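You operate a simulated robot arm through the tools that you are given. There is no shell and no other tool.

You run a simulated robot arm. Do the job below in one go: nothing can be reset, and whatever is moved stays where it is left.

JOB
Close down the horn stand: knob to soft, tone off, plug in its rest, grey horn on the bench.
Fine: in that order; the rest is the empty grey socket beside the yellow one. Set down upright: small grey horn.

The check looks at the end state, three seconds after you hand in, the way a careful person would. Anything else that was tipped, shoved, dropped, spilled or broken makes it a failure.

ROBOT AND FRAMES
A 6-joint arm with a two-finger parallel gripper, fixed in place. Base frame: the origin is on the floor under the middle of its stand, x ahead of it, y to its left, z up; the work surface is at about z = 800. Readings come in mm, degrees, newtons and seconds.
With the tool pointing down near the work surface it reaches from about 460 to 880 mm from the base axis. Its first joint turns from -115.0 to 115.0 degrees. Payload 4.2 kg.
The tool frame sits at the grasp point between the pads (the TCP): z along the fingers, y along the line on which they close. The tips reach 23 mm beyond it. Largest opening 94 mm; finger width 38, thickness 10; the body of the gripper, 54 by 96 mm, starts 39 mm behind the TCP.
Orientation is that of the tool frame in the base frame, as a unit quaternion [x, y, z, w]. With the fingers straight down and closing along the base's y, the tool's x points along the base's -x, its y along +y and its z along -z.

CONTROLS
- The arm moves only by the tool apply_moves. Its argument "increments" is a list of rows, each a list of 3 entries, a list of its own where there are three numbers: the shift along the tool's x, y, z in cm, then the turn, a rotation vector about the tool's x, y, z in degrees, then the opening, from 0 (shut) to 1 (fully open). In form: [[[x, y, z], [ax, ay, az], hand], ...]. A call has 1 to 20 rows; each row is the pose to reach, as a shift and turn from the pose commanded when the call began, along the tool's axes at that moment. Each row takes 0.2 s and may step no farther than 50 mm and 8.6 degrees from the row before; otherwise, or with a gripper value out of range, the whole call is refused. A pose out of reach is approached as far as the arm can. The call stops where the force on the tool passes 40 N (or 10 N more than at its start, if that is more) or the arm is blocked; 0.2 s more then pass. The fingers move at their own pace (about 108 mm/s each) and stop on an object; they squeeze with about 30 N. The grip force told is the motor's: it shows also when the fingers shut on nothing. Time passes only in rows, and 0.2 s behind the last, so rows that repeat a pose let the fingers close. It gives the time, the measured TCP pose, the force on the tool (base axes), the opening and the grip force at its end, in the units of the frame above (readings bear some noise), with the torque about the TCP (base axes, N m) and any sound that the robot's microphone picked up.
- Cameras (640 x 400 px; columns grow to the right, rows downward): "scene" is fixed at [66.6, -650.4, 1396.6]; the picture's right is [0.70, -0.71, 0.00], its down [-0.29, -0.28, -0.92] and it looks along [0.65, 0.64, -0.40] (base axes); focal length 315 px, centre (320, 200). "wrist" rides on the gripper at [86, 16, -75] in the tool frame; the picture's right is [-0.18, 0.98, 0.00], its down [-0.58, -0.11, -0.81] and it looks along [-0.79, -0.15, 0.59] (tool axes); focal length 243 px, centre (320, 200). There is no depth. A picture from a camera that has moved, and an enlarged one, comes with that camera's place and axes in the base frame and with its lens. The place of the scene camera against the robot may be out by one fixed shift of up to 18 mm in any direction.
- capture(camera): a new picture of that camera. No time passes.
- raise_lower(by): slides the trunk up (or, below 0, down) by that many mm; the arm rides with it, the base frame stays. It gives what a move gives, with no picture.
- enlarge(camera, box): a new picture of the part [left, top, right, bottom] of that camera's present view, enlarged. No time passes.
- sign_off(): hands the job in; it is judged then, once.

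Places have to be worked out from the pictures, the camera data and where the tool is seen. Open the gripper and draw the arm clear of the work before you hand the job in, unless the task says otherwise.

The tools are called after "Request:" as a command line: name --argument value ..., lists and objects as JSON in quotes. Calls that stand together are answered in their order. apply_moves: Moves the arm, as the interface text tells. Its arguments: {"type":"object","properties":{"increments":{"type":"array","items":{"type":"array"}}},"required":["increments"]} The other tools are called the same way: raise_lower (by) moves the trunk up or down; capture (camera) takes a picture; enlarge (camera, box) takes an enlarged picture of a part of a camera's view; sign_off () hands the job in.

At the start:

```text
t: 0.0
eef_pos: [602.1, 32.7, 1102.7]
ee_rot: [0.001, 1.0, 0.001, 0.001]
force: [0.6, 0.5, -0.8]
ft_torque: [-0.03, 0.06, 0.01]
grip_width: 94.1
gripper_force: 0.1
trunk travel left (down, up): [-725.0, 265.0]
```

scene: 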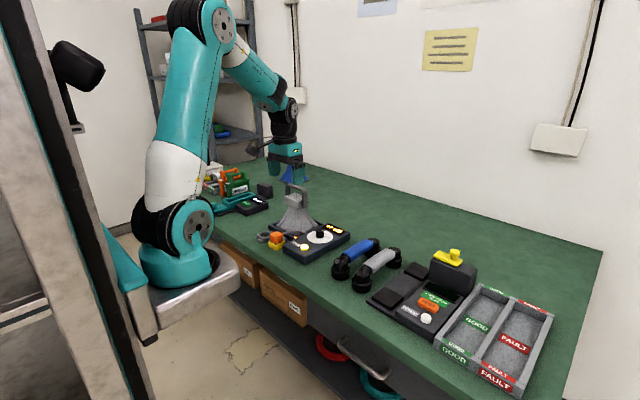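
wrist: 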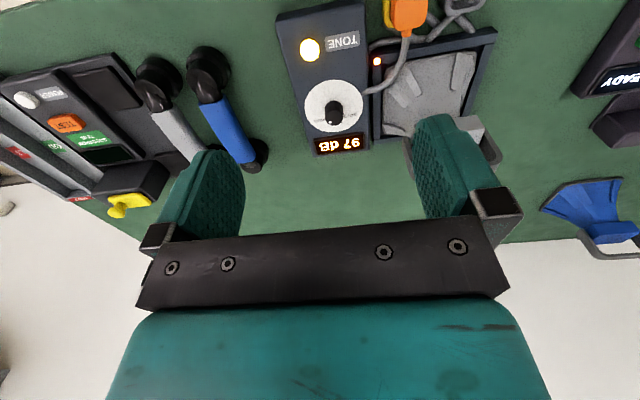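

The pictures show a dark box with a dial and TONE button, an orange plug and a grey horn on a stand, with a blue horn further off. I'll look at enlarged views first.

Request:
enlarge --camera "scene" --box '[200, 150, 380, 270]'

Request:
enlarge --camera "wrist" --box '[260, 0, 540, 175]'

Request:
enlarge --camera "scene" --box '[250, 200, 360, 270]'

```text
3.33 times, centred on (290, 210) of scene
camera zoom: at [66.6, -650.4, 1396.6], right [0.7, -0.71, 0.0], down [-0.29, -0.28, -0.92], along [0.65, 0.64, -0.4], focal length 1051 px, centre (420, 167)
```

zoom: 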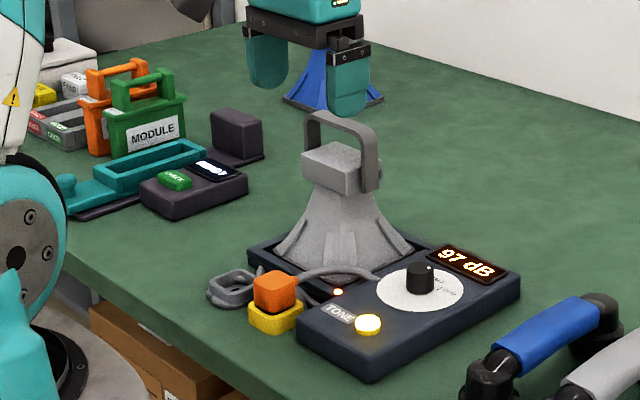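

```text
2.29 times, centred on (400, 88) of wrist
camera zoom: at [516.4, 48.3, 1177.4], right [0.18, 0.98, 0.0], down [0.58, -0.11, 0.81], along [0.79, -0.15, -0.59], focal length 555 px, centre (137, 457)
```

zoom: 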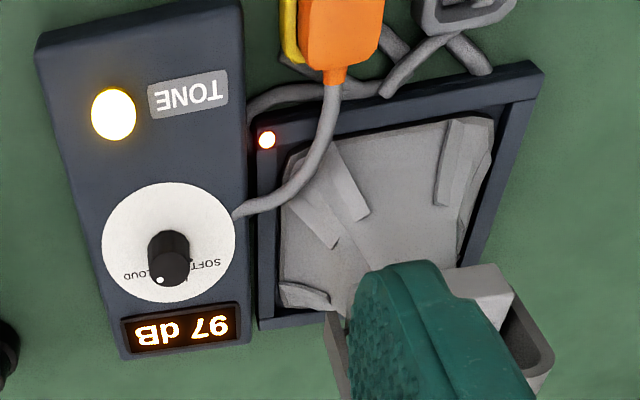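

```text
5.71 times, centred on (305, 235) of scene
camera zoom: at [66.6, -650.4, 1396.6], right [0.7, -0.71, 0.0], down [-0.29, -0.28, -0.92], along [0.65, 0.64, -0.4], focal length 1801 px, centre (406, 0)
```

zoom: 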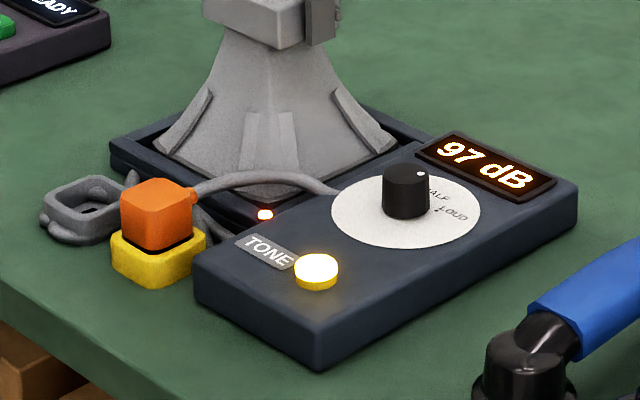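

I take closer views of the dial, the plug with its rest, and the horn from both cameras before moving.

Request:
enlarge --camera "wrist" --box '[290, 65, 386, 125]'

Request:
enlarge --camera "scene" --box '[296, 222, 344, 252]'

Request:
enlarge --camera "scene" --box '[252, 222, 308, 257]'

Request:
enlarge --camera "scene" --box '[260, 175, 340, 225]'

```text
6.67 times, centred on (338, 95) of wrist
camera zoom: at [516.4, 48.3, 1177.4], right [0.18, 0.98, 0.0], down [0.58, -0.11, 0.81], along [0.79, -0.15, -0.59], focal length 1618 px, centre (200, 900)
```

zoom: 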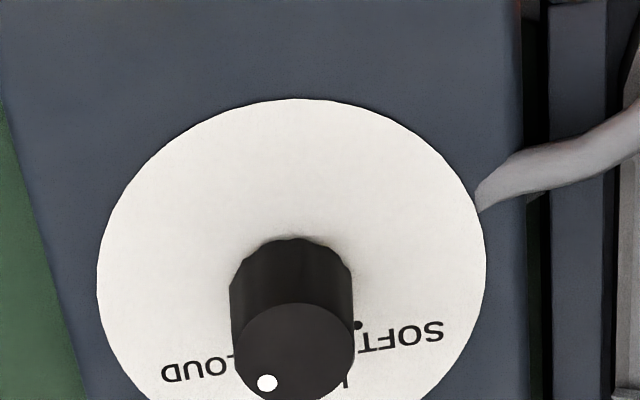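

```text
13.33 times, centred on (320, 237) of scene
camera zoom: at [66.6, -650.4, 1396.6], right [0.7, -0.71, 0.0], down [-0.29, -0.28, -0.92], along [0.65, 0.64, -0.4], focal length 4202 px, centre (320, -293)
```

zoom: 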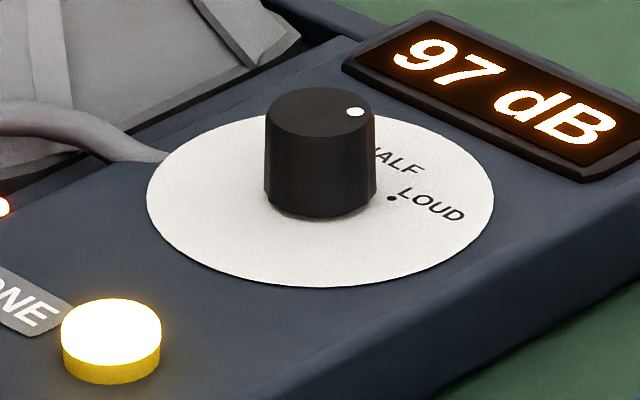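

```text
11.43 times, centred on (280, 240) of scene
camera zoom: at [66.6, -650.4, 1396.6], right [0.7, -0.71, 0.0], down [-0.29, -0.28, -0.92], along [0.65, 0.64, -0.4], focal length 3602 px, centre (777, -251)
```

zoom: 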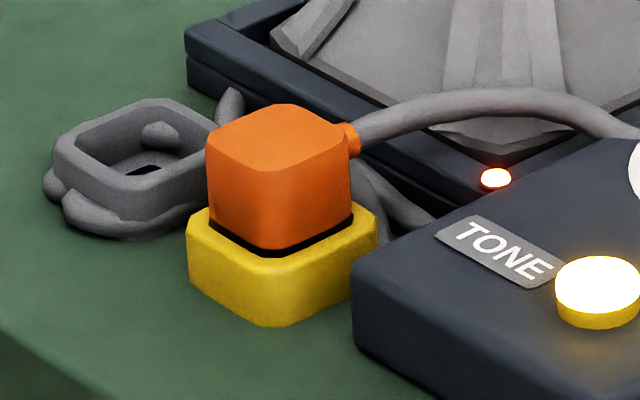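

```text
8.00 times, centred on (300, 200) of scene
camera zoom: at [66.6, -650.4, 1396.6], right [0.7, -0.71, 0.0], down [-0.29, -0.28, -0.92], along [0.65, 0.64, -0.4], focal length 2521 px, centre (480, 200)
```

zoom: 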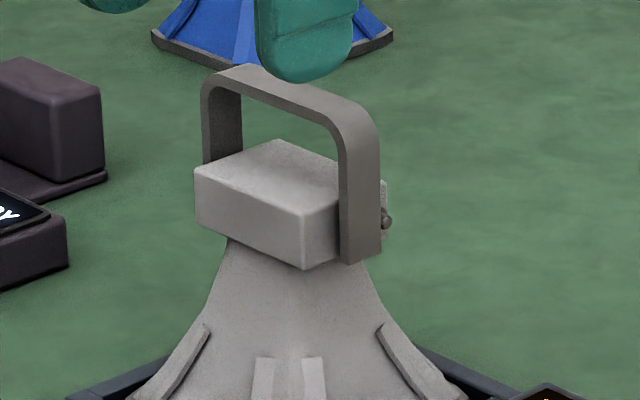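

The dial sits near (740, 28, 835), with SOFT on the +y side and LOUD on the -y side. I tilt the tool about y and shift forward so the wrist camera looks down more steeply on the unit.

Request:
apply_moves --increments '[[[-1.5, 0, 0.2], [0, 8.5, 0], 1], [[-3.0, 0, 0.4], [0, 17, 0], 1], [[-4.5, 0, 0.6], [0, 25.5, 0], 1], [[-6.0, 0, 0.8], [0, 34, 0], 1], [[-6.0, 0, 0.8], [0, 34, 0], 1]]'

Request:
capture --camera "wrist"

```text
t: 1.2
eef_pos: [677.0, 19.0, 1082.7]
ee_rot: [-0.013, 0.967, -0.046, -0.251]
force: [0.3, -0.6, 0.5]
ft_torque: [0.02, 0.02, -0.03]
grip_width: 93.9
gripper_force: 0.1
out of reach, approached as far as the arm can: row 4, 5
trunk travel left (down, up): [-725.0, 265.0]
```

```text
taken
camera wrist: at [637.7, 42.4, 1189.0], right [0.11, 0.98, -0.17], down [0.9, -0.03, 0.43], along [0.41, -0.2, -0.89], focal length 243 px, centre (320, 200)
```

wrist: 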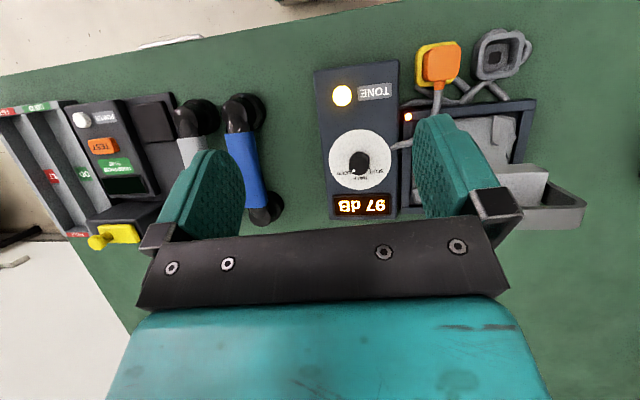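

The view is steeper now, and the dial, plug and rest all show. I enlarge each of them.

Request:
enlarge --camera "wrist" --box '[312, 110, 408, 170]'

Request:
enlarge --camera "wrist" --box '[400, 20, 544, 110]'

Request:
enlarge --camera "wrist" --box '[300, 50, 556, 210]'

Request:
enlarge --camera "wrist" --box '[304, 50, 424, 125]'

```text
6.67 times, centred on (360, 140) of wrist
camera zoom: at [637.7, 42.4, 1189.0], right [0.11, 0.98, -0.17], down [0.9, -0.03, 0.43], along [0.41, -0.2, -0.89], focal length 1618 px, centre (53, 600)
```

zoom: 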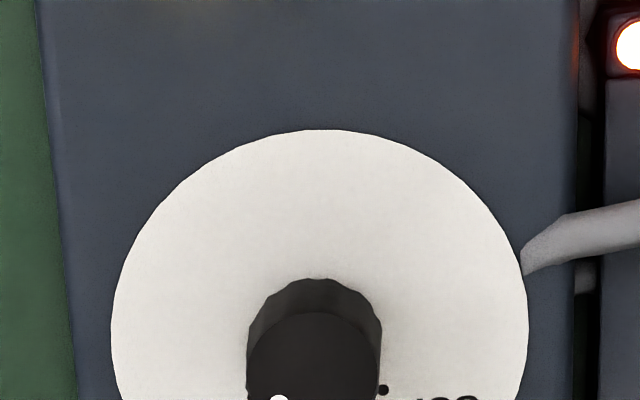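

```text
4.44 times, centred on (472, 65) of wrist
camera zoom: at [637.7, 42.4, 1189.0], right [0.11, 0.98, -0.17], down [0.9, -0.03, 0.43], along [0.41, -0.2, -0.89], focal length 1078 px, centre (-356, 800)
```

zoom: 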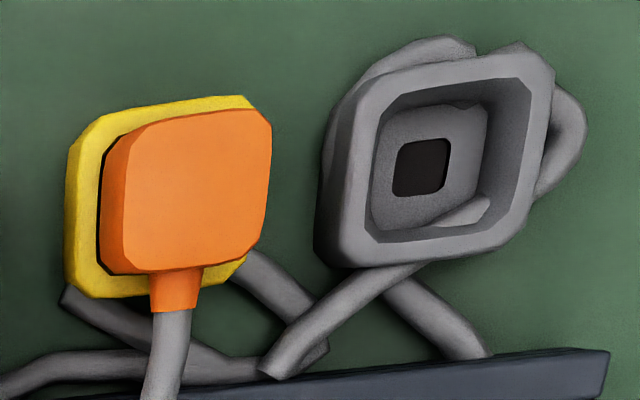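

```text
2.50 times, centred on (428, 130) of wrist
camera zoom: at [637.7, 42.4, 1189.0], right [0.11, 0.98, -0.17], down [0.9, -0.03, 0.43], along [0.41, -0.2, -0.89], focal length 606 px, centre (50, 375)
```

zoom: 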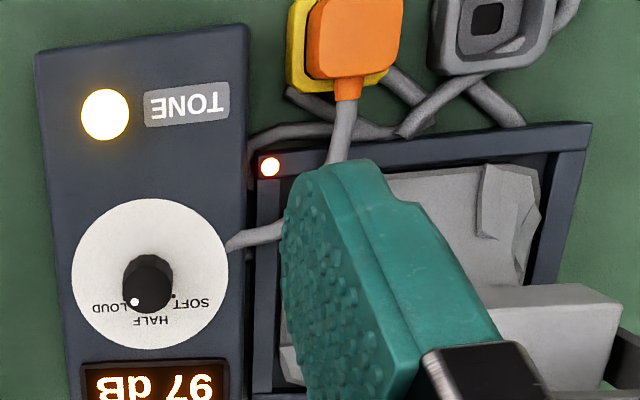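

```text
5.33 times, centred on (364, 88) of wrist
camera zoom: at [637.7, 42.4, 1189.0], right [0.11, 0.98, -0.17], down [0.9, -0.03, 0.43], along [0.41, -0.2, -0.89], focal length 1294 px, centre (85, 800)
```

zoom: 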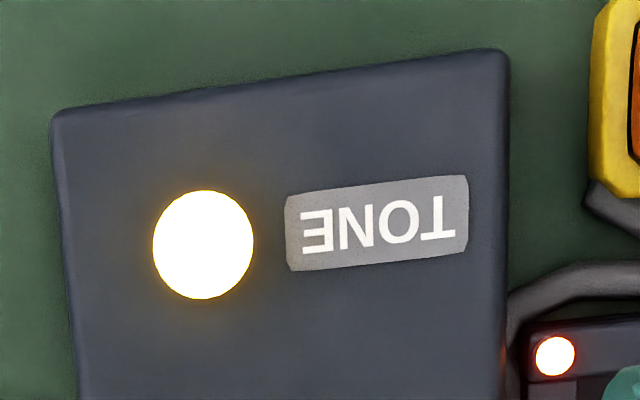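

I want the dial's lower half and the label dots, so I enlarge that part and the horn's surroundings.

Request:
enlarge --camera "wrist" --box '[316, 142, 412, 202]'

Request:
enlarge --camera "wrist" --box '[460, 20, 556, 80]'

Request:
enlarge --camera "wrist" --box '[380, 90, 620, 240]'

```text
6.67 times, centred on (364, 172) of wrist
camera zoom: at [637.7, 42.4, 1189.0], right [0.11, 0.98, -0.17], down [0.9, -0.03, 0.43], along [0.41, -0.2, -0.89], focal length 1618 px, centre (27, 387)
```

zoom: 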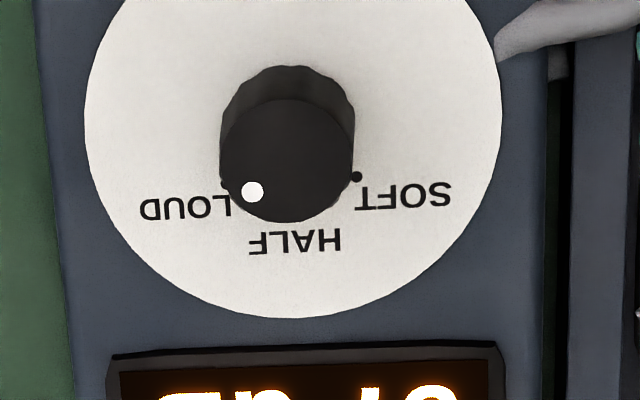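

```text
6.67 times, centred on (508, 50) of wrist
camera zoom: at [637.7, 42.4, 1189.0], right [0.11, 0.98, -0.17], down [0.9, -0.03, 0.43], along [0.41, -0.2, -0.89], focal length 1618 px, centre (-933, 1200)
```

zoom: 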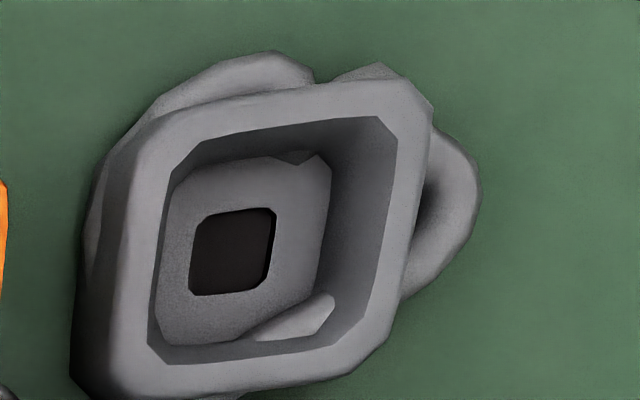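

```text
2.67 times, centred on (500, 165) of wrist
camera zoom: at [637.7, 42.4, 1189.0], right [0.11, 0.98, -0.17], down [0.9, -0.03, 0.43], along [0.41, -0.2, -0.89], focal length 647 px, centre (-160, 293)
```

zoom: 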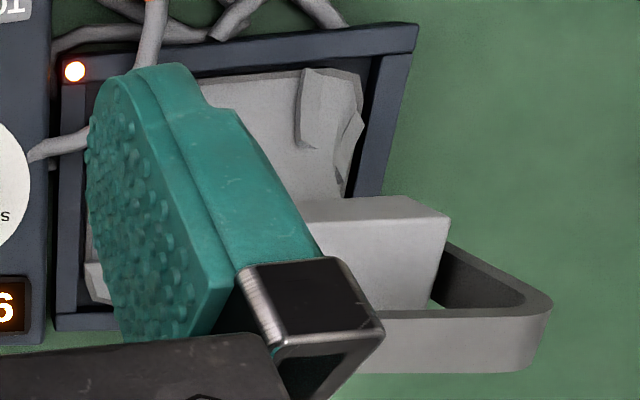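

Both wrist views triangulate the knob to about (740.5, 29, top z≈855). It is about 28 mm across, on a panel at z≈829 that lies square to the base, with the pointer on LOUD (≈-47°) and SOFT at ≈+47°. I bring the tool back to vertical first.

Request:
apply_moves --increments '[[[0, 0, 0], [0, -8.5, 0], 1], [[0, 0, 0], [0, -17, 0], 1], [[0, 0, 0], [0, -25.5, 0], 1], [[0, 0, 0], [0, -34, 0], 1], [[0, 0, 0], [0, -34, 0], 1]]'

```text
t: 2.4
eef_pos: [662.7, 31.4, 1094.7]
ee_rot: [-0.001, 1.0, 0.0, 0.001]
force: [-0.3, 0.2, 0.6]
ft_torque: [0.01, -0.05, 0.0]
grip_width: 93.9
gripper_force: 0.0
trunk travel left (down, up): [-725.0, 265.0]
```

The commanded pose is held exactly, and a re-check puts the horn near (755, 168), well away from the knob. I go above the knob with the tool yawed 25° and look straight at it.

Request:
apply_moves --increments '[[[-4.0, -0.2, 0], [0, 0, 8.3], 1], [[-7.84, -0.37, 1.5], [0, 0, 16.6], 1], [[-7.84, -0.37, 6.0], [0, 0, 25], 0.8], [[-7.84, -0.37, 10.5], [0, 0, 25], 0.6], [[-7.84, -0.37, 14.5], [0, 0, 25], 0.6], [[-7.84, -0.37, 14.5], [0, 0, 25], 0.6]]'

Request:
capture --camera "wrist"

Request:
capture --camera "scene"

```text
t: 3.8
eef_pos: [740.1, 29.8, 948.1]
ee_rot: [0.217, 0.976, 0.0, 0.0]
force: [-0.1, 0.2, -0.5]
ft_torque: [0.0, -0.03, 0.05]
grip_width: 56.4
gripper_force: 0.2
trunk travel left (down, up): [-725.0, 265.0]
```

```text
taken
camera wrist: at [669.6, 81.1, 1023.9], right [0.58, 0.81, 0.0], down [0.48, -0.34, 0.81], along [0.66, -0.47, -0.59], focal length 243 px, centre (320, 200)
```

wrist: 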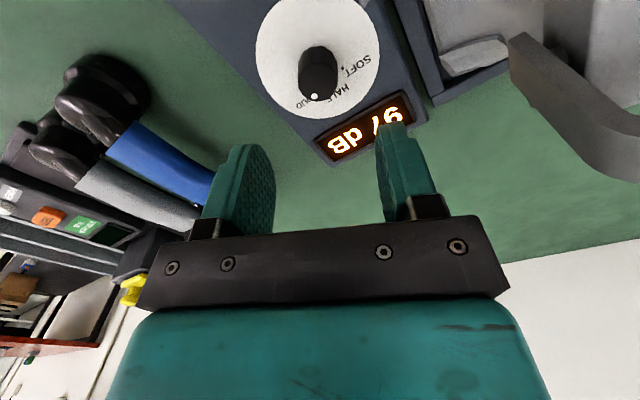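

```text
taken
```

scene: 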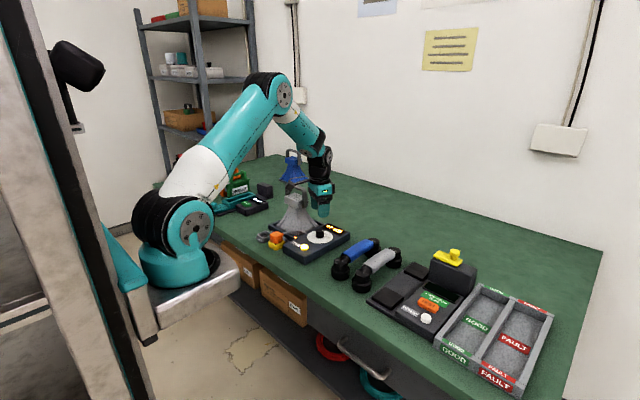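

The knob shows nearly centred between the fingers. I enlarge it to measure the offset.

Request:
enlarge --camera "wrist" --box '[256, 35, 384, 115]'

```text
5.00 times, centred on (320, 75) of wrist
camera zoom: at [669.6, 81.1, 1023.9], right [0.58, 0.81, 0.0], down [0.48, -0.34, 0.81], along [0.66, -0.47, -0.59], focal length 1213 px, centre (320, 825)
```

zoom: 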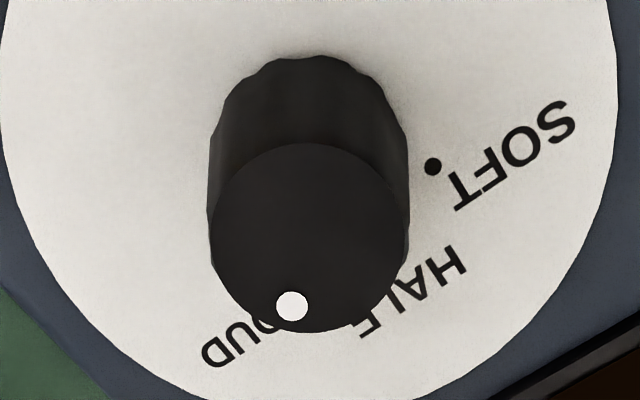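

The knob centre lies about 2.4 mm off in tool -y and 0.8 mm in tool -x, so I correct that. Then I lower to TCP z≈859, with the tips about 5 mm above the panel, and close on the knob.

Request:
apply_moves --increments '[[[-0.08, -0.24, 3], [0, 0, 0], 0.6], [[-0.08, -0.24, 6], [0, 0, 0], 0.6], [[-0.08, -0.24, 8], [0, 0, 0], 0.6], [[-0.08, -0.24, 8.9], [0, 0, 0], 0.6], [[-0.08, -0.24, 8.9], [0, 0, 0], 0.6]]'

Request:
capture --camera "wrist"

Request:
enlarge --camera "scene" --box '[272, 190, 368, 250]'

```text
t: 5.0
eef_pos: [741.6, 26.7, 858.6]
ee_rot: [0.216, 0.976, 0.0, 0.0]
force: [-0.3, 0.4, 0.2]
ft_torque: [0.01, -0.03, 0.0]
grip_width: 56.4
gripper_force: 0.1
trunk travel left (down, up): [-725.0, 265.0]
```

```text
taken
camera wrist: at [669.5, 77.4, 934.6], right [0.58, 0.81, 0.0], down [0.48, -0.34, 0.81], along [0.66, -0.47, -0.59], focal length 243 px, centre (320, 200)
```

wrist: 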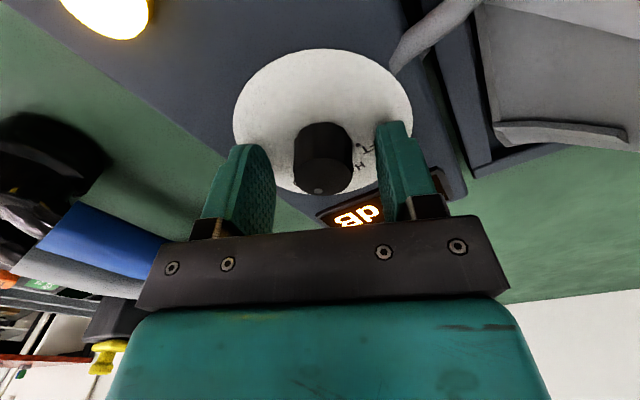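

```text
6.67 times, centred on (320, 220) of scene
camera zoom: at [66.6, -650.4, 1396.6], right [0.7, -0.71, 0.0], down [-0.29, -0.28, -0.92], along [0.65, 0.64, -0.4], focal length 2101 px, centre (320, 67)
```

zoom: 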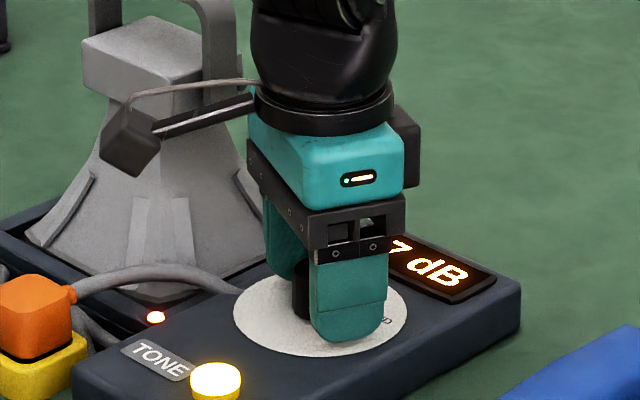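

The fingers straddle the knob evenly and nothing is touching. I close on it.

Request:
apply_moves --increments '[[[0, 0, 0], [0, 0, 0], 0.4], [[0, 0, 0], [0, 0, 0], 0.2], [[0, 0, 0], [0, 0, 0], 0.2], [[0, 0, 0], [0, 0, 0], 0.0], [[0, 0, 0], [0, 0, 0], 0.0]]'

```text
t: 6.2
eef_pos: [740.5, 28.0, 858.9]
ee_rot: [0.215, 0.977, 0.0, 0.0]
force: [6.6, 20.0, -5.1]
ft_torque: [0.42, -0.45, -0.05]
grip_width: 28.9
gripper_force: 44.8
trunk travel left (down, up): [-725.0, 265.0]
```

Gripped at 28.9 mm, but the knob pushes the tool with about 21 N along tool +y. I shift about 1.5 mm that way to relieve it.

Request:
apply_moves --increments '[[[0, 0.08, 0], [0, 0, 0], 0.0], [[0, 0.15, 0], [0, 0, 0], 0.0], [[0, 0.15, 0], [0, 0, 0], 0.0]]'

```text
t: 7.0
eef_pos: [741.0, 27.8, 858.3]
ee_rot: [0.216, 0.976, 0.0, -0.001]
force: [5.7, 11.9, -0.3]
ft_torque: [0.34, 0.05, -0.01]
grip_width: 29.3
gripper_force: 45.5
trunk travel left (down, up): [-725.0, 265.0]
```

The side force fell to about 13 N, so I shift a further 2 mm the same way.

Request:
apply_moves --increments '[[[0, 0.1, 0], [0, 0, 0], 0.0], [[0, 0.2, 0], [0, 0, 0], 0.0], [[0, 0.2, 0], [0, 0, 0], 0.0]]'

```text
t: 7.8
eef_pos: [741.5, 29.2, 859.8]
ee_rot: [0.217, 0.976, -0.002, -0.001]
force: [-2.2, 1.2, -2.9]
ft_torque: [-0.35, -0.35, 0.0]
grip_width: 29.3
gripper_force: 44.9
trunk travel left (down, up): [-725.0, 265.0]
```

The force is near zero now. I turn about tool -z (counter-clockwise from above, towards SOFT) in stages, 40° first.

Request:
apply_moves --increments '[[[0, 0, 0], [0, 0, -8], 0.0], [[0, 0, 0], [0, 0, -16], 0.0], [[0, 0, 0], [0, 0, -24], 0.0], [[0, 0, 0], [0, 0, -32], 0.0], [[0, 0, 0], [0, 0, -40], 0.0], [[0, 0, 0], [0, 0, -40], 0.0]]'

Request:
capture --camera "wrist"

Request:
enlarge --camera "scene" --box '[272, 190, 368, 250]'

```text
t: 9.2
eef_pos: [741.6, 28.9, 858.7]
ee_rot: [-0.132, 0.991, 0.0, -0.001]
force: [-6.4, -5.7, -13.3]
ft_torque: [-0.14, 0.07, 0.04]
grip_width: 29.2
gripper_force: 44.7
trunk travel left (down, up): [-725.0, 265.0]
```

```text
taken
camera wrist: at [654.2, 21.8, 935.0], right [-0.08, 1.0, 0.0], down [0.59, 0.05, 0.8], along [0.8, 0.06, -0.59], focal length 243 px, centre (320, 200)
```

wrist: 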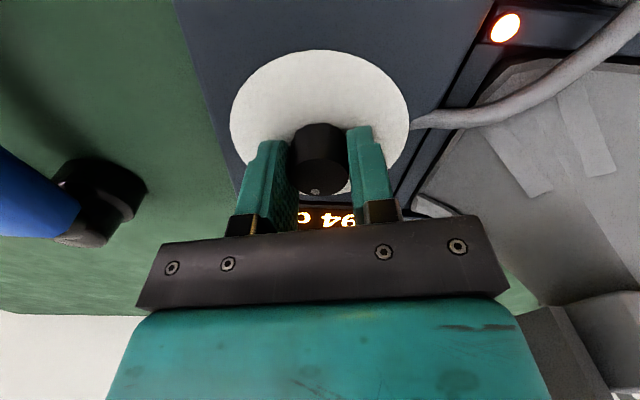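

```text
6.67 times, centred on (320, 220) of scene
camera zoom: at [66.6, -650.4, 1396.6], right [0.7, -0.71, 0.0], down [-0.29, -0.28, -0.92], along [0.65, 0.64, -0.4], focal length 2101 px, centre (320, 67)
```

zoom: 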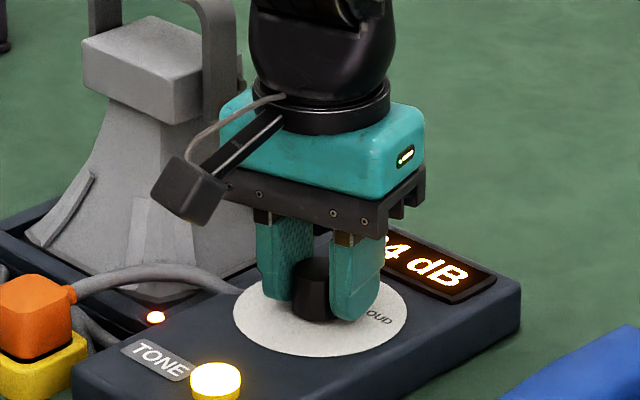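

The knob turns with the gripper: the pointer stays fixed in the tool view and the display fell to 94. I continue another 40°.

Request:
apply_moves --increments '[[[0, 0, 0], [0, 0, -8], 0.0], [[0, 0, 0], [0, 0, -16], 0.0], [[0, 0, 0], [0, 0, -24], 0.0], [[0, 0, 0], [0, 0, -32], 0.0], [[0, 0, 0], [0, 0, -40], 0.0], [[0, 0, 0], [0, 0, -40], 0.0]]'

Request:
capture --camera "wrist"

Request:
enlarge --camera "scene" --box '[272, 190, 368, 250]'

```text
t: 10.6
eef_pos: [741.5, 29.3, 859.5]
ee_rot: [-0.463, 0.886, 0.0, -0.001]
force: [-16.8, -4.6, -14.2]
ft_torque: [-0.43, 0.7, -0.02]
grip_width: 29.3
gripper_force: 45.1
trunk travel left (down, up): [-725.0, 265.0]
```

```text
taken
camera wrist: at [678.8, -32.3, 935.1], right [-0.7, 0.71, 0.0], down [0.42, 0.42, 0.8], along [0.57, 0.57, -0.59], focal length 243 px, centre (320, 200)
```

wrist: 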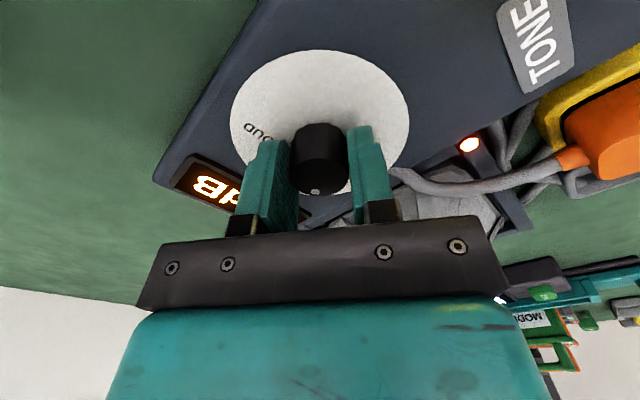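

```text
6.67 times, centred on (320, 220) of scene
camera zoom: at [66.6, -650.4, 1396.6], right [0.7, -0.71, 0.0], down [-0.29, -0.28, -0.92], along [0.65, 0.64, -0.4], focal length 2101 px, centre (320, 67)
```

zoom: 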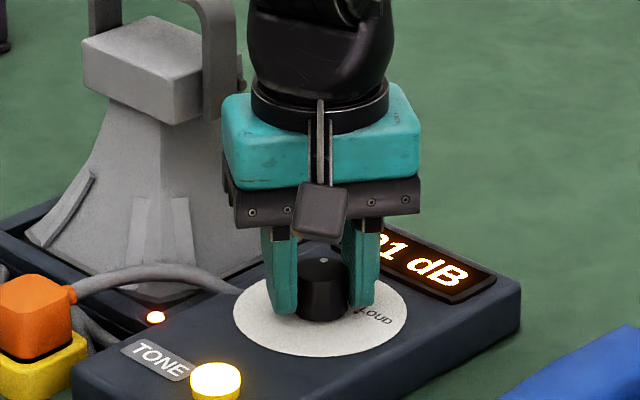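

The display now reads 91 dB and the pointer should be at about +33°. I turn 13° more, then open and look at the pointer against the SOFT dot.

Request:
apply_moves --increments '[[[0, 0, 0], [0, 0, -7], 0.0], [[0, 0, 0], [0, 0, -13], 0.0], [[0, 0, 0], [0, 0, -13], 0.0], [[0, 0, 0], [0, 0, -13], 0.0]]'

Request:
capture --camera "wrist"

Request:
enlarge --camera "scene" --box '[272, 190, 368, 250]'

```text
t: 11.6
eef_pos: [740.3, 29.1, 860.2]
ee_rot: [-0.56, 0.828, 0.001, -0.001]
force: [-18.3, -0.6, -18.2]
ft_torque: [-0.15, 0.54, 0.0]
grip_width: 29.5
gripper_force: 45.0
trunk travel left (down, up): [-725.0, 265.0]
```

```text
taken
camera wrist: at [694.1, -44.7, 935.0], right [-0.84, 0.54, 0.0], down [0.32, 0.5, 0.81], along [0.43, 0.68, -0.59], focal length 243 px, centre (320, 200)
```

wrist: 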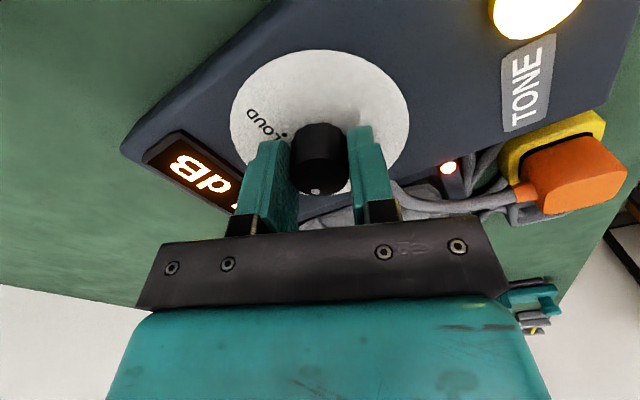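

```text
6.67 times, centred on (320, 220) of scene
camera zoom: at [66.6, -650.4, 1396.6], right [0.7, -0.71, 0.0], down [-0.29, -0.28, -0.92], along [0.65, 0.64, -0.4], focal length 2101 px, centre (320, 67)
```

zoom: 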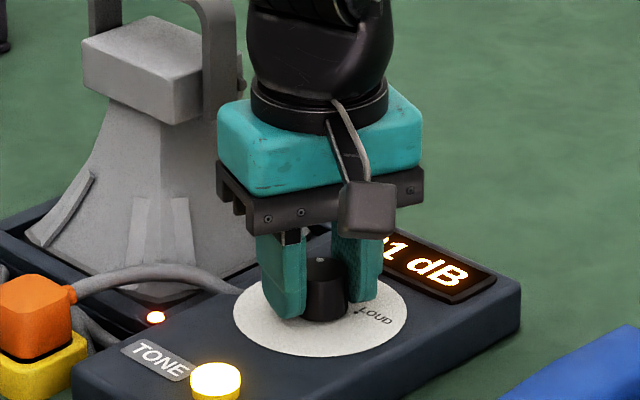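

Before regripping or adjusting I open the fingers, rise straight up and yaw the tool back so the camera sees both the pointer and the SOFT dot.

Request:
apply_moves --increments '[[[0, 0, 0], [0, 0, 0], 0.6], [[0, 0, 0], [0, 0, 0], 0.6], [[0, 0, -4], [0, 0, 0], 0.6], [[0, 0, -8], [0, 0, 0], 0.6], [[0, 0, -12], [0, 0, 8], 0.6], [[0, 0, -12], [0, 0, 16], 0.6], [[0, 0, -12], [0, 0, 24], 0.6], [[0, 0, -12], [0, 0, 32], 0.6], [[0, 0, -12], [0, 0, 40], 0.6], [[0, 0, -12], [0, 0, 48], 0.6], [[0, 0, -12], [0, 0, 56], 0.6], [[0, 0, -12], [0, 0, 64], 0.6], [[0, 0, -12], [0, 0, 68], 0.6], [[0, 0, -12], [0, 0, 68], 0.6]]'

Request:
enlarge --camera "wrist" --box '[256, 50, 384, 130]'

Request:
capture --camera "wrist"

Request:
enlarge --camera "scene" --box '[272, 200, 368, 260]'

```text
t: 14.6
eef_pos: [741.8, 28.7, 979.3]
ee_rot: [0.0, 1.0, 0.0, 0.0]
force: [-0.3, -0.4, -0.3]
ft_torque: [-0.01, -0.02, 0.01]
grip_width: 56.5
gripper_force: 0.1
trunk travel left (down, up): [-725.0, 265.0]
```

```text
5.00 times, centred on (320, 90) of wrist
camera zoom: at [656.2, 45.3, 1055.7], right [0.18, 0.98, 0.0], down [0.58, -0.11, 0.81], along [0.79, -0.15, -0.59], focal length 1213 px, centre (320, 750)
```

zoom: 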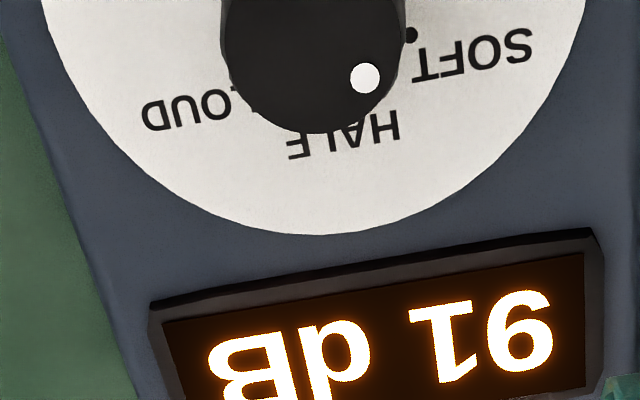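

```text
taken
camera wrist: at [656.2, 45.3, 1055.7], right [0.18, 0.98, 0.0], down [0.58, -0.11, 0.81], along [0.79, -0.15, -0.59], focal length 243 px, centre (320, 200)
```

wrist: 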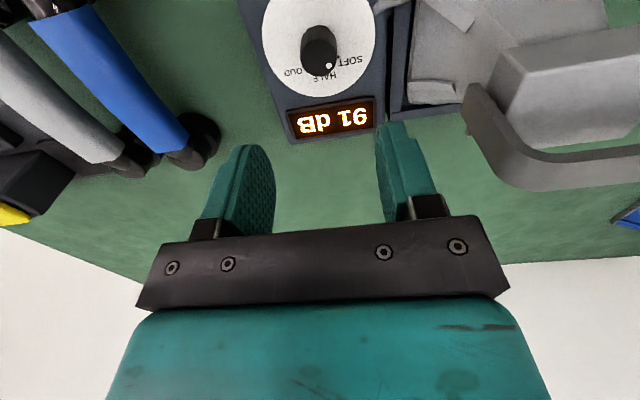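

```text
6.67 times, centred on (320, 230) of scene
camera zoom: at [66.6, -650.4, 1396.6], right [0.7, -0.71, 0.0], down [-0.29, -0.28, -0.92], along [0.65, 0.64, -0.4], focal length 2101 px, centre (320, 0)
```

zoom: 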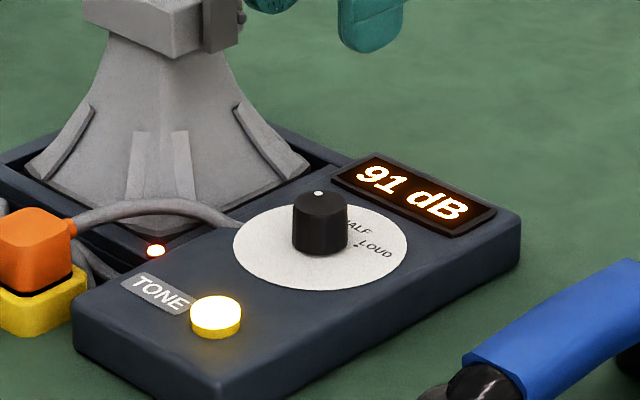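

The pointer has come over towards SOFT, so I enlarge the whole knob to measure the remaining angle.

Request:
enlarge --camera "wrist" --box '[272, 10, 368, 70]'

Request:
enlarge --camera "wrist" --box '[256, 0, 384, 80]'

```text
6.67 times, centred on (320, 40) of wrist
camera zoom: at [656.2, 45.3, 1055.7], right [0.18, 0.98, 0.0], down [0.58, -0.11, 0.81], along [0.79, -0.15, -0.59], focal length 1618 px, centre (320, 1267)
```

zoom: 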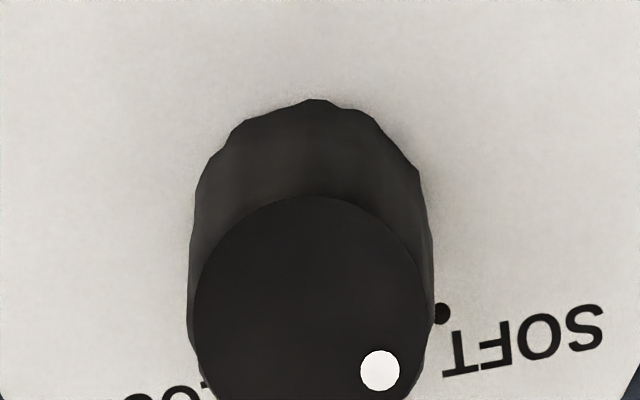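

```text
5.00 times, centred on (320, 40) of wrist
camera zoom: at [656.2, 45.3, 1055.7], right [0.18, 0.98, 0.0], down [0.58, -0.11, 0.81], along [0.79, -0.15, -0.59], focal length 1213 px, centre (320, 1000)
```

zoom: 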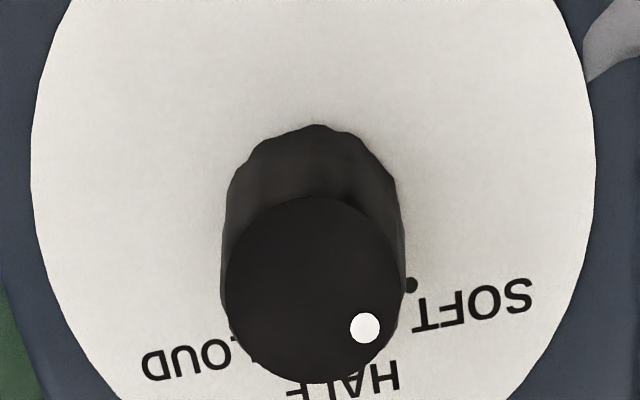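

I measure the pointer at about +44.6° and the SOFT dot at roughly 47–49°, with some parallax doubt. I move so that the camera looks nearly straight down on the knob to check this.

Request:
apply_moves --increments '[[[-1, -1.5, 0], [0, 0, 8], 0.6], [[-2, -3, 0], [0, 0, 16], 0.6], [[-3.4, -5.7, 0], [0, 0, 24], 0.6], [[-3.4, -5.7, 0], [0, 0, 32], 0.6], [[-3.4, -5.7, 0], [0, 0, 40], 0.6], [[-3.4, -5.7, 1], [0, 0, 45], 0.6], [[-3.4, -5.7, 1], [0, 0, 45], 0.6]]'

Request:
apply_moves --increments '[[[0, 0, 0], [0, 7, 0], 0.6], [[0, 0, 0], [0, 14, 0], 0.6], [[0, 0, 0], [0, 14, 0], 0.6]]'

Request:
capture --camera "wrist"

```text
t: 16.2
eef_pos: [775.4, -28.2, 969.3]
ee_rot: [0.382, 0.924, 0.0, 0.0]
force: [0.6, -0.1, -0.1]
ft_torque: [-0.02, 0.01, 0.02]
grip_width: 56.5
gripper_force: 0.1
trunk travel left (down, up): [-725.0, 265.0]
```

```text
t: 17.0
eef_pos: [774.9, -27.9, 970.2]
ee_rot: [0.38, 0.917, 0.047, -0.113]
force: [0.1, -0.8, 0.0]
ft_torque: [-0.03, -0.01, -0.02]
grip_width: 56.3
gripper_force: 0.1
trunk travel left (down, up): [-725.0, 265.0]
```

```text
taken
camera wrist: at [740.9, 30.4, 1064.3], right [0.82, 0.57, -0.04], down [0.46, -0.61, 0.64], along [0.34, -0.55, -0.77], focal length 243 px, centre (320, 200)
```

wrist: 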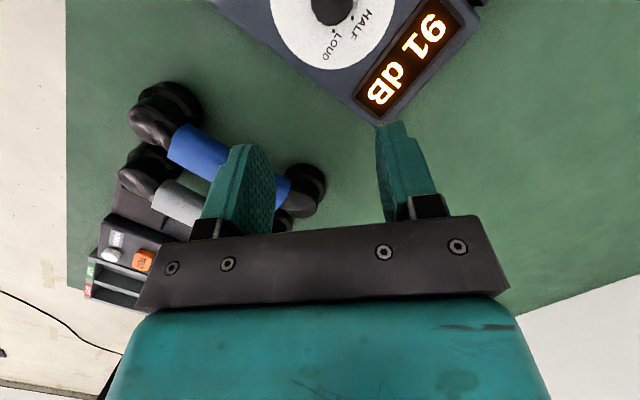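

The camera is right above the knob, but it is cut off at the picture's top edge. I back off 2 cm along tool x.

Request:
apply_moves --increments '[[[2.2, 0, 0], [0, 0, 0], 0.6], [[2.2, 0, 0], [0, 0, 0], 0.6]]'

Request:
enlarge --camera "wrist" --box '[272, 0, 400, 80]'

```text
t: 17.6
eef_pos: [761.1, -13.6, 975.1]
ee_rot: [0.38, 0.917, 0.046, -0.112]
force: [-0.2, -0.2, -0.6]
ft_torque: [-0.01, 0.02, -0.03]
grip_width: 56.5
gripper_force: 0.1
trunk travel left (down, up): [-725.0, 265.0]
```

```text
5.00 times, centred on (336, 40) of wrist
camera zoom: at [726.4, 44.8, 1068.9], right [0.82, 0.57, -0.04], down [0.46, -0.61, 0.64], along [0.34, -0.55, -0.77], focal length 1213 px, centre (240, 1000)
```

zoom: 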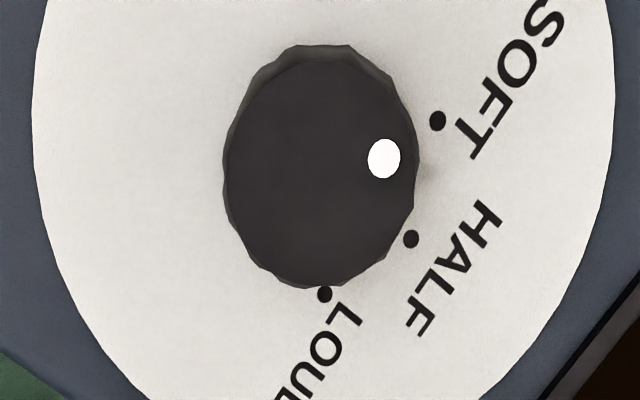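

All three dots show now: LOUD, HALF and SOFT fit a circle of radius 19.3 mm with SOFT at +49.8°. I enlarge more to pin the pointer angle against the knob top's own centre.

Request:
enlarge --camera "wrist" --box '[312, 4, 368, 39]'

Request:
enlarge --camera "wrist" --box '[308, 26, 372, 66]'

```text
11.43 times, centred on (340, 22) of wrist
camera zoom: at [726.4, 44.8, 1068.9], right [0.82, 0.57, -0.04], down [0.46, -0.61, 0.64], along [0.34, -0.55, -0.77], focal length 2773 px, centre (91, 2240)
```

zoom: 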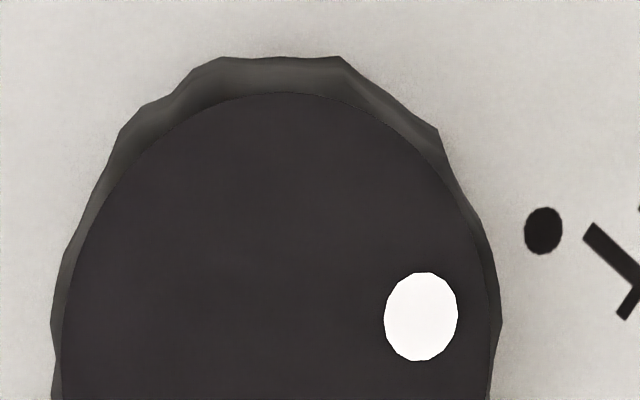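

```text
10.00 times, centred on (340, 46) of wrist
camera zoom: at [726.4, 44.8, 1068.9], right [0.82, 0.57, -0.04], down [0.46, -0.61, 0.64], along [0.34, -0.55, -0.77], focal length 2426 px, centre (120, 1740)
```

zoom: 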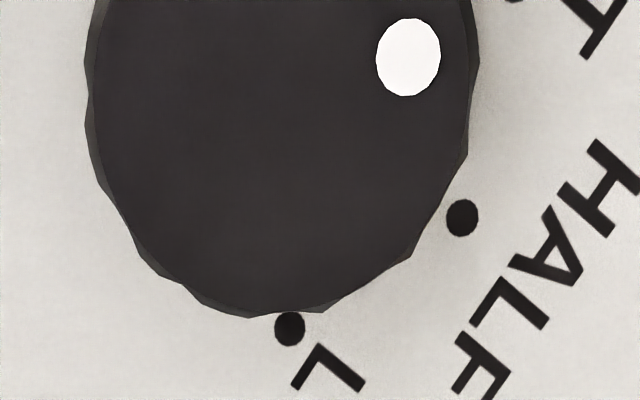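

The pointer reads 50° against SOFT at 49.8°, so the knob is set and the display fell to 91 dB. I untilt the tool and head over the TONE button near (649, 11).

Request:
apply_moves --increments '[[[0, 0, 0], [0, -7, 0], 0.6], [[0, 0, 0], [0, -14, 0], 0.6], [[0, 0, -1], [0, -14, 0], 0.4], [[0, 0, -1], [0, -14, 0], 0.0]]'

Request:
apply_moves --increments '[[[0, 0, 0], [0, 0, -8], 0.0], [[0, 0, 0], [0, 0, -16], 0.0], [[0, 0, 0], [0, 0, -24], 0.0], [[0, 0, 0], [0, 0, -32], 0.0], [[0, 0, 0], [0, 0, -40], 0.0], [[0, 0, 0], [0, 0, -45], 0.0], [[0, 0, 0], [0, 0, -45], 0.0]]'

```text
t: 18.6
eef_pos: [761.7, -14.8, 983.8]
ee_rot: [0.382, 0.924, -0.001, 0.0]
force: [-0.2, -0.4, 0.5]
ft_torque: [-0.01, 0.0, 0.03]
grip_width: 0.1
gripper_force: 30.1
trunk travel left (down, up): [-725.0, 265.0]
```

```text
t: 20.2
eef_pos: [762.0, -15.6, 984.3]
ee_rot: [-0.002, 1.0, 0.0, 0.0]
force: [1.0, -0.2, 0.1]
ft_torque: [-0.01, -0.02, 0.02]
grip_width: 0.1
gripper_force: 29.4
trunk travel left (down, up): [-725.0, 265.0]
```

Tool is vertical and closed at (762, -15, 984). I move over the button at a hover of z≈940.

Request:
apply_moves --increments '[[[4, 0.9, 0], [0, 0, 0], 0.0], [[8, 1.8, 0], [0, 0, 0], 0.0], [[11.3, 2.6, 1], [0, 0, 0], 0.0], [[11.3, 2.6, 4.4], [0, 0, 0], 0.0], [[11.3, 2.6, 4.4], [0, 0, 0], 0.0]]'

Request:
capture --camera "wrist"

Request:
enlarge --camera "wrist" --box '[256, 35, 384, 115]'

Request:
enlarge --camera "scene" --box '[252, 200, 348, 260]'

```text
t: 21.4
eef_pos: [651.4, 10.5, 940.6]
ee_rot: [0.0, 1.0, 0.001, 0.0]
force: [0.0, 0.2, -0.2]
ft_torque: [0.0, 0.03, 0.03]
grip_width: 0.0
gripper_force: 29.9
trunk travel left (down, up): [-725.0, 265.0]
```

```text
taken
camera wrist: at [564.9, 26.2, 1016.1], right [0.18, 0.98, 0.0], down [0.58, -0.11, 0.81], along [0.79, -0.15, -0.59], focal length 243 px, centre (320, 200)
```

wrist: 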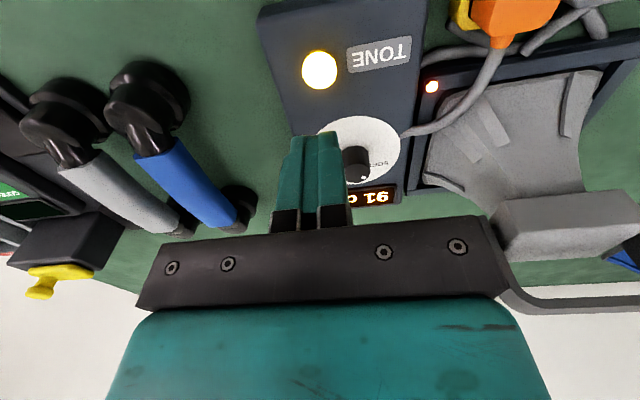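

```text
5.00 times, centred on (320, 75) of wrist
camera zoom: at [564.9, 26.2, 1016.1], right [0.18, 0.98, 0.0], down [0.58, -0.11, 0.81], along [0.79, -0.15, -0.59], focal length 1213 px, centre (320, 825)
```

zoom: 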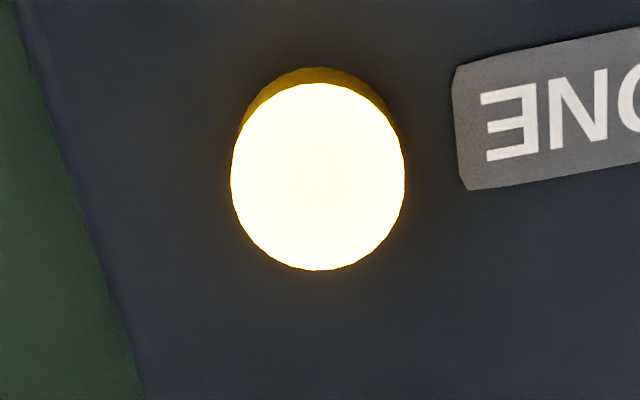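

```text
6.67 times, centred on (300, 230) of scene
camera zoom: at [66.6, -650.4, 1396.6], right [0.7, -0.71, 0.0], down [-0.29, -0.28, -0.92], along [0.65, 0.64, -0.4], focal length 2101 px, centre (453, 0)
```

zoom: 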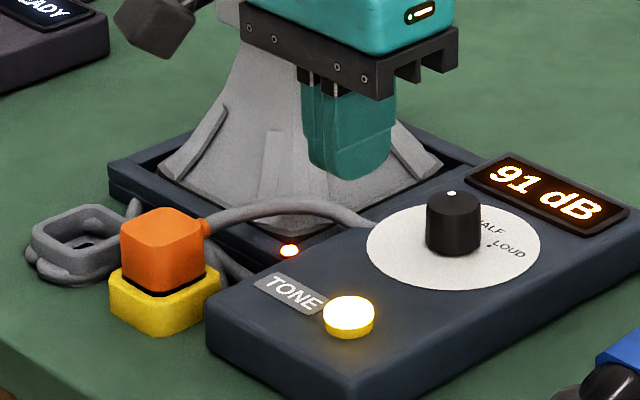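

The button top centre is at about (648.6, 10.4), with its top near z 838. I shift 2.8 mm and lower to just above it.

Request:
apply_moves --increments '[[[0.28, 0, 3], [0, 0, 0], 0.0], [[0.28, 0, 6], [0, 0, 0], 0.0], [[0.28, 0, 7.2], [0, 0, 0], 0.0], [[0.28, 0, 7.2], [0, 0, 0], 0.0]]'

Request:
enlarge --camera "scene" --box '[264, 205, 344, 255]'

Request:
capture --camera "wrist"

```text
t: 22.4
eef_pos: [647.1, 10.5, 868.8]
ee_rot: [0.0, 1.0, 0.0, -0.001]
force: [-0.2, 0.3, 0.2]
ft_torque: [0.03, 0.0, -0.04]
grip_width: 0.0
gripper_force: 29.8
trunk travel left (down, up): [-725.0, 265.0]
```

```text
8.00 times, centred on (304, 230) of scene
camera zoom: at [66.6, -650.4, 1396.6], right [0.7, -0.71, 0.0], down [-0.29, -0.28, -0.92], along [0.65, 0.64, -0.4], focal length 2521 px, centre (448, -40)
```

zoom: 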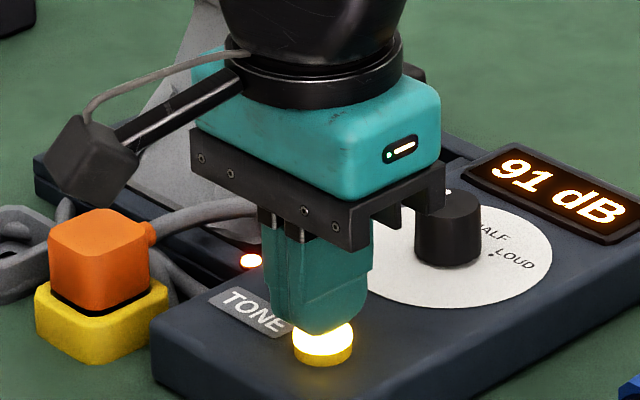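

```text
taken
camera wrist: at [561.4, 27.3, 943.9], right [0.18, 0.98, 0.0], down [0.58, -0.11, 0.81], along [0.79, -0.15, -0.59], focal length 243 px, centre (320, 200)
```

wrist: 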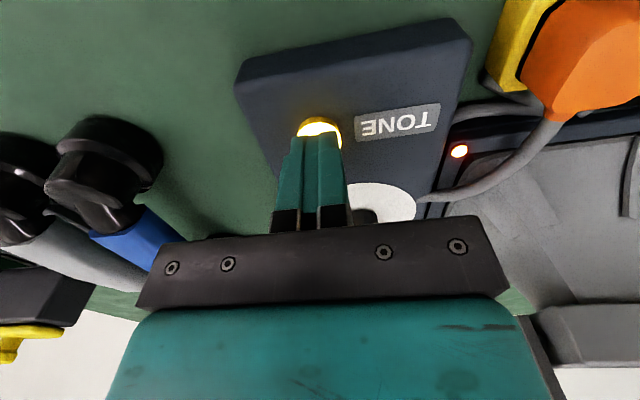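

The tips are about 7 mm above the button and nothing is touching. I press down in small steps, watching force and sound.

Request:
apply_moves --increments '[[[0, 0, 0.3], [0, 0, 0], 0.0], [[0, 0, 0.6], [0, 0, 0], 0.0], [[0, 0, 0.8], [0, 0, 0], 0.0], [[0, 0, 1.0], [0, 0, 0], 0.0]]'

```text
t: 23.4
eef_pos: [647.9, 12.0, 858.2]
ee_rot: [0.0, 1.0, 0.0, 0.0]
force: [-0.9, -1.9, 6.0]
ft_torque: [-0.05, 0.05, 0.02]
grip_width: 0.0
gripper_force: 30.1
trunk travel left (down, up): [-725.0, 265.0]
heard: click
```

A click was heard at 6 N. I lift off and check the lamp.

Request:
apply_moves --increments '[[[0, 0, -2], [0, 0, 0], 0.0], [[0, 0, -6], [0, 0, 0], 0.0], [[0, 0, -6], [0, 0, 0], 0.0]]'

Request:
enlarge --camera "scene" --box '[264, 205, 360, 265]'

Request:
capture --camera "wrist"

```text
t: 24.2
eef_pos: [649.0, 14.6, 919.9]
ee_rot: [-0.001, 1.0, 0.0, -0.001]
force: [-0.1, 0.8, 0.5]
ft_torque: [0.0, 0.02, 0.01]
grip_width: 0.2
gripper_force: 30.2
trunk travel left (down, up): [-725.0, 265.0]
```

```text
6.67 times, centred on (312, 235) of scene
camera zoom: at [66.6, -650.4, 1396.6], right [0.7, -0.71, 0.0], down [-0.29, -0.28, -0.92], along [0.65, 0.64, -0.4], focal length 2101 px, centre (373, -33)
```

zoom: 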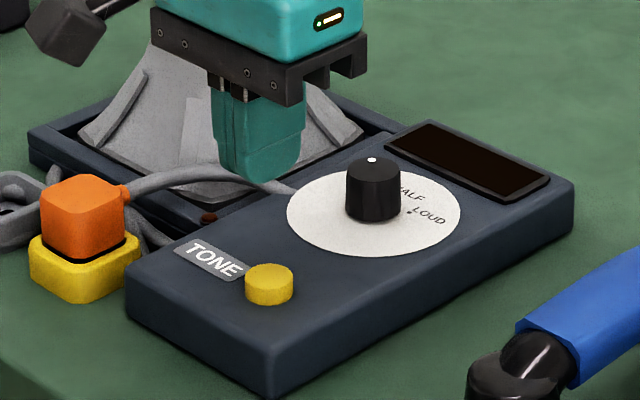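

```text
taken
camera wrist: at [561.7, 30.2, 996.2], right [0.18, 0.98, 0.0], down [0.58, -0.11, 0.81], along [0.79, -0.15, -0.59], focal length 243 px, centre (320, 200)
```

wrist: 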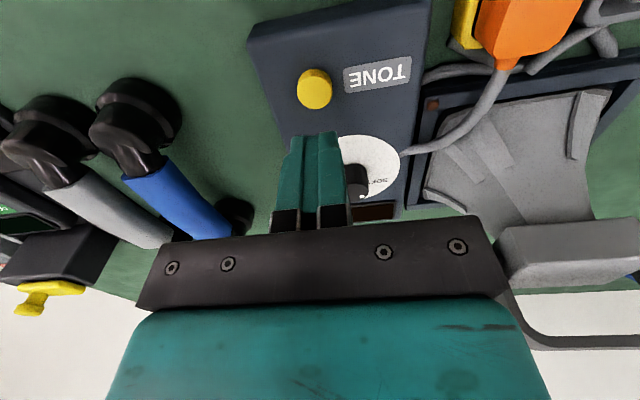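

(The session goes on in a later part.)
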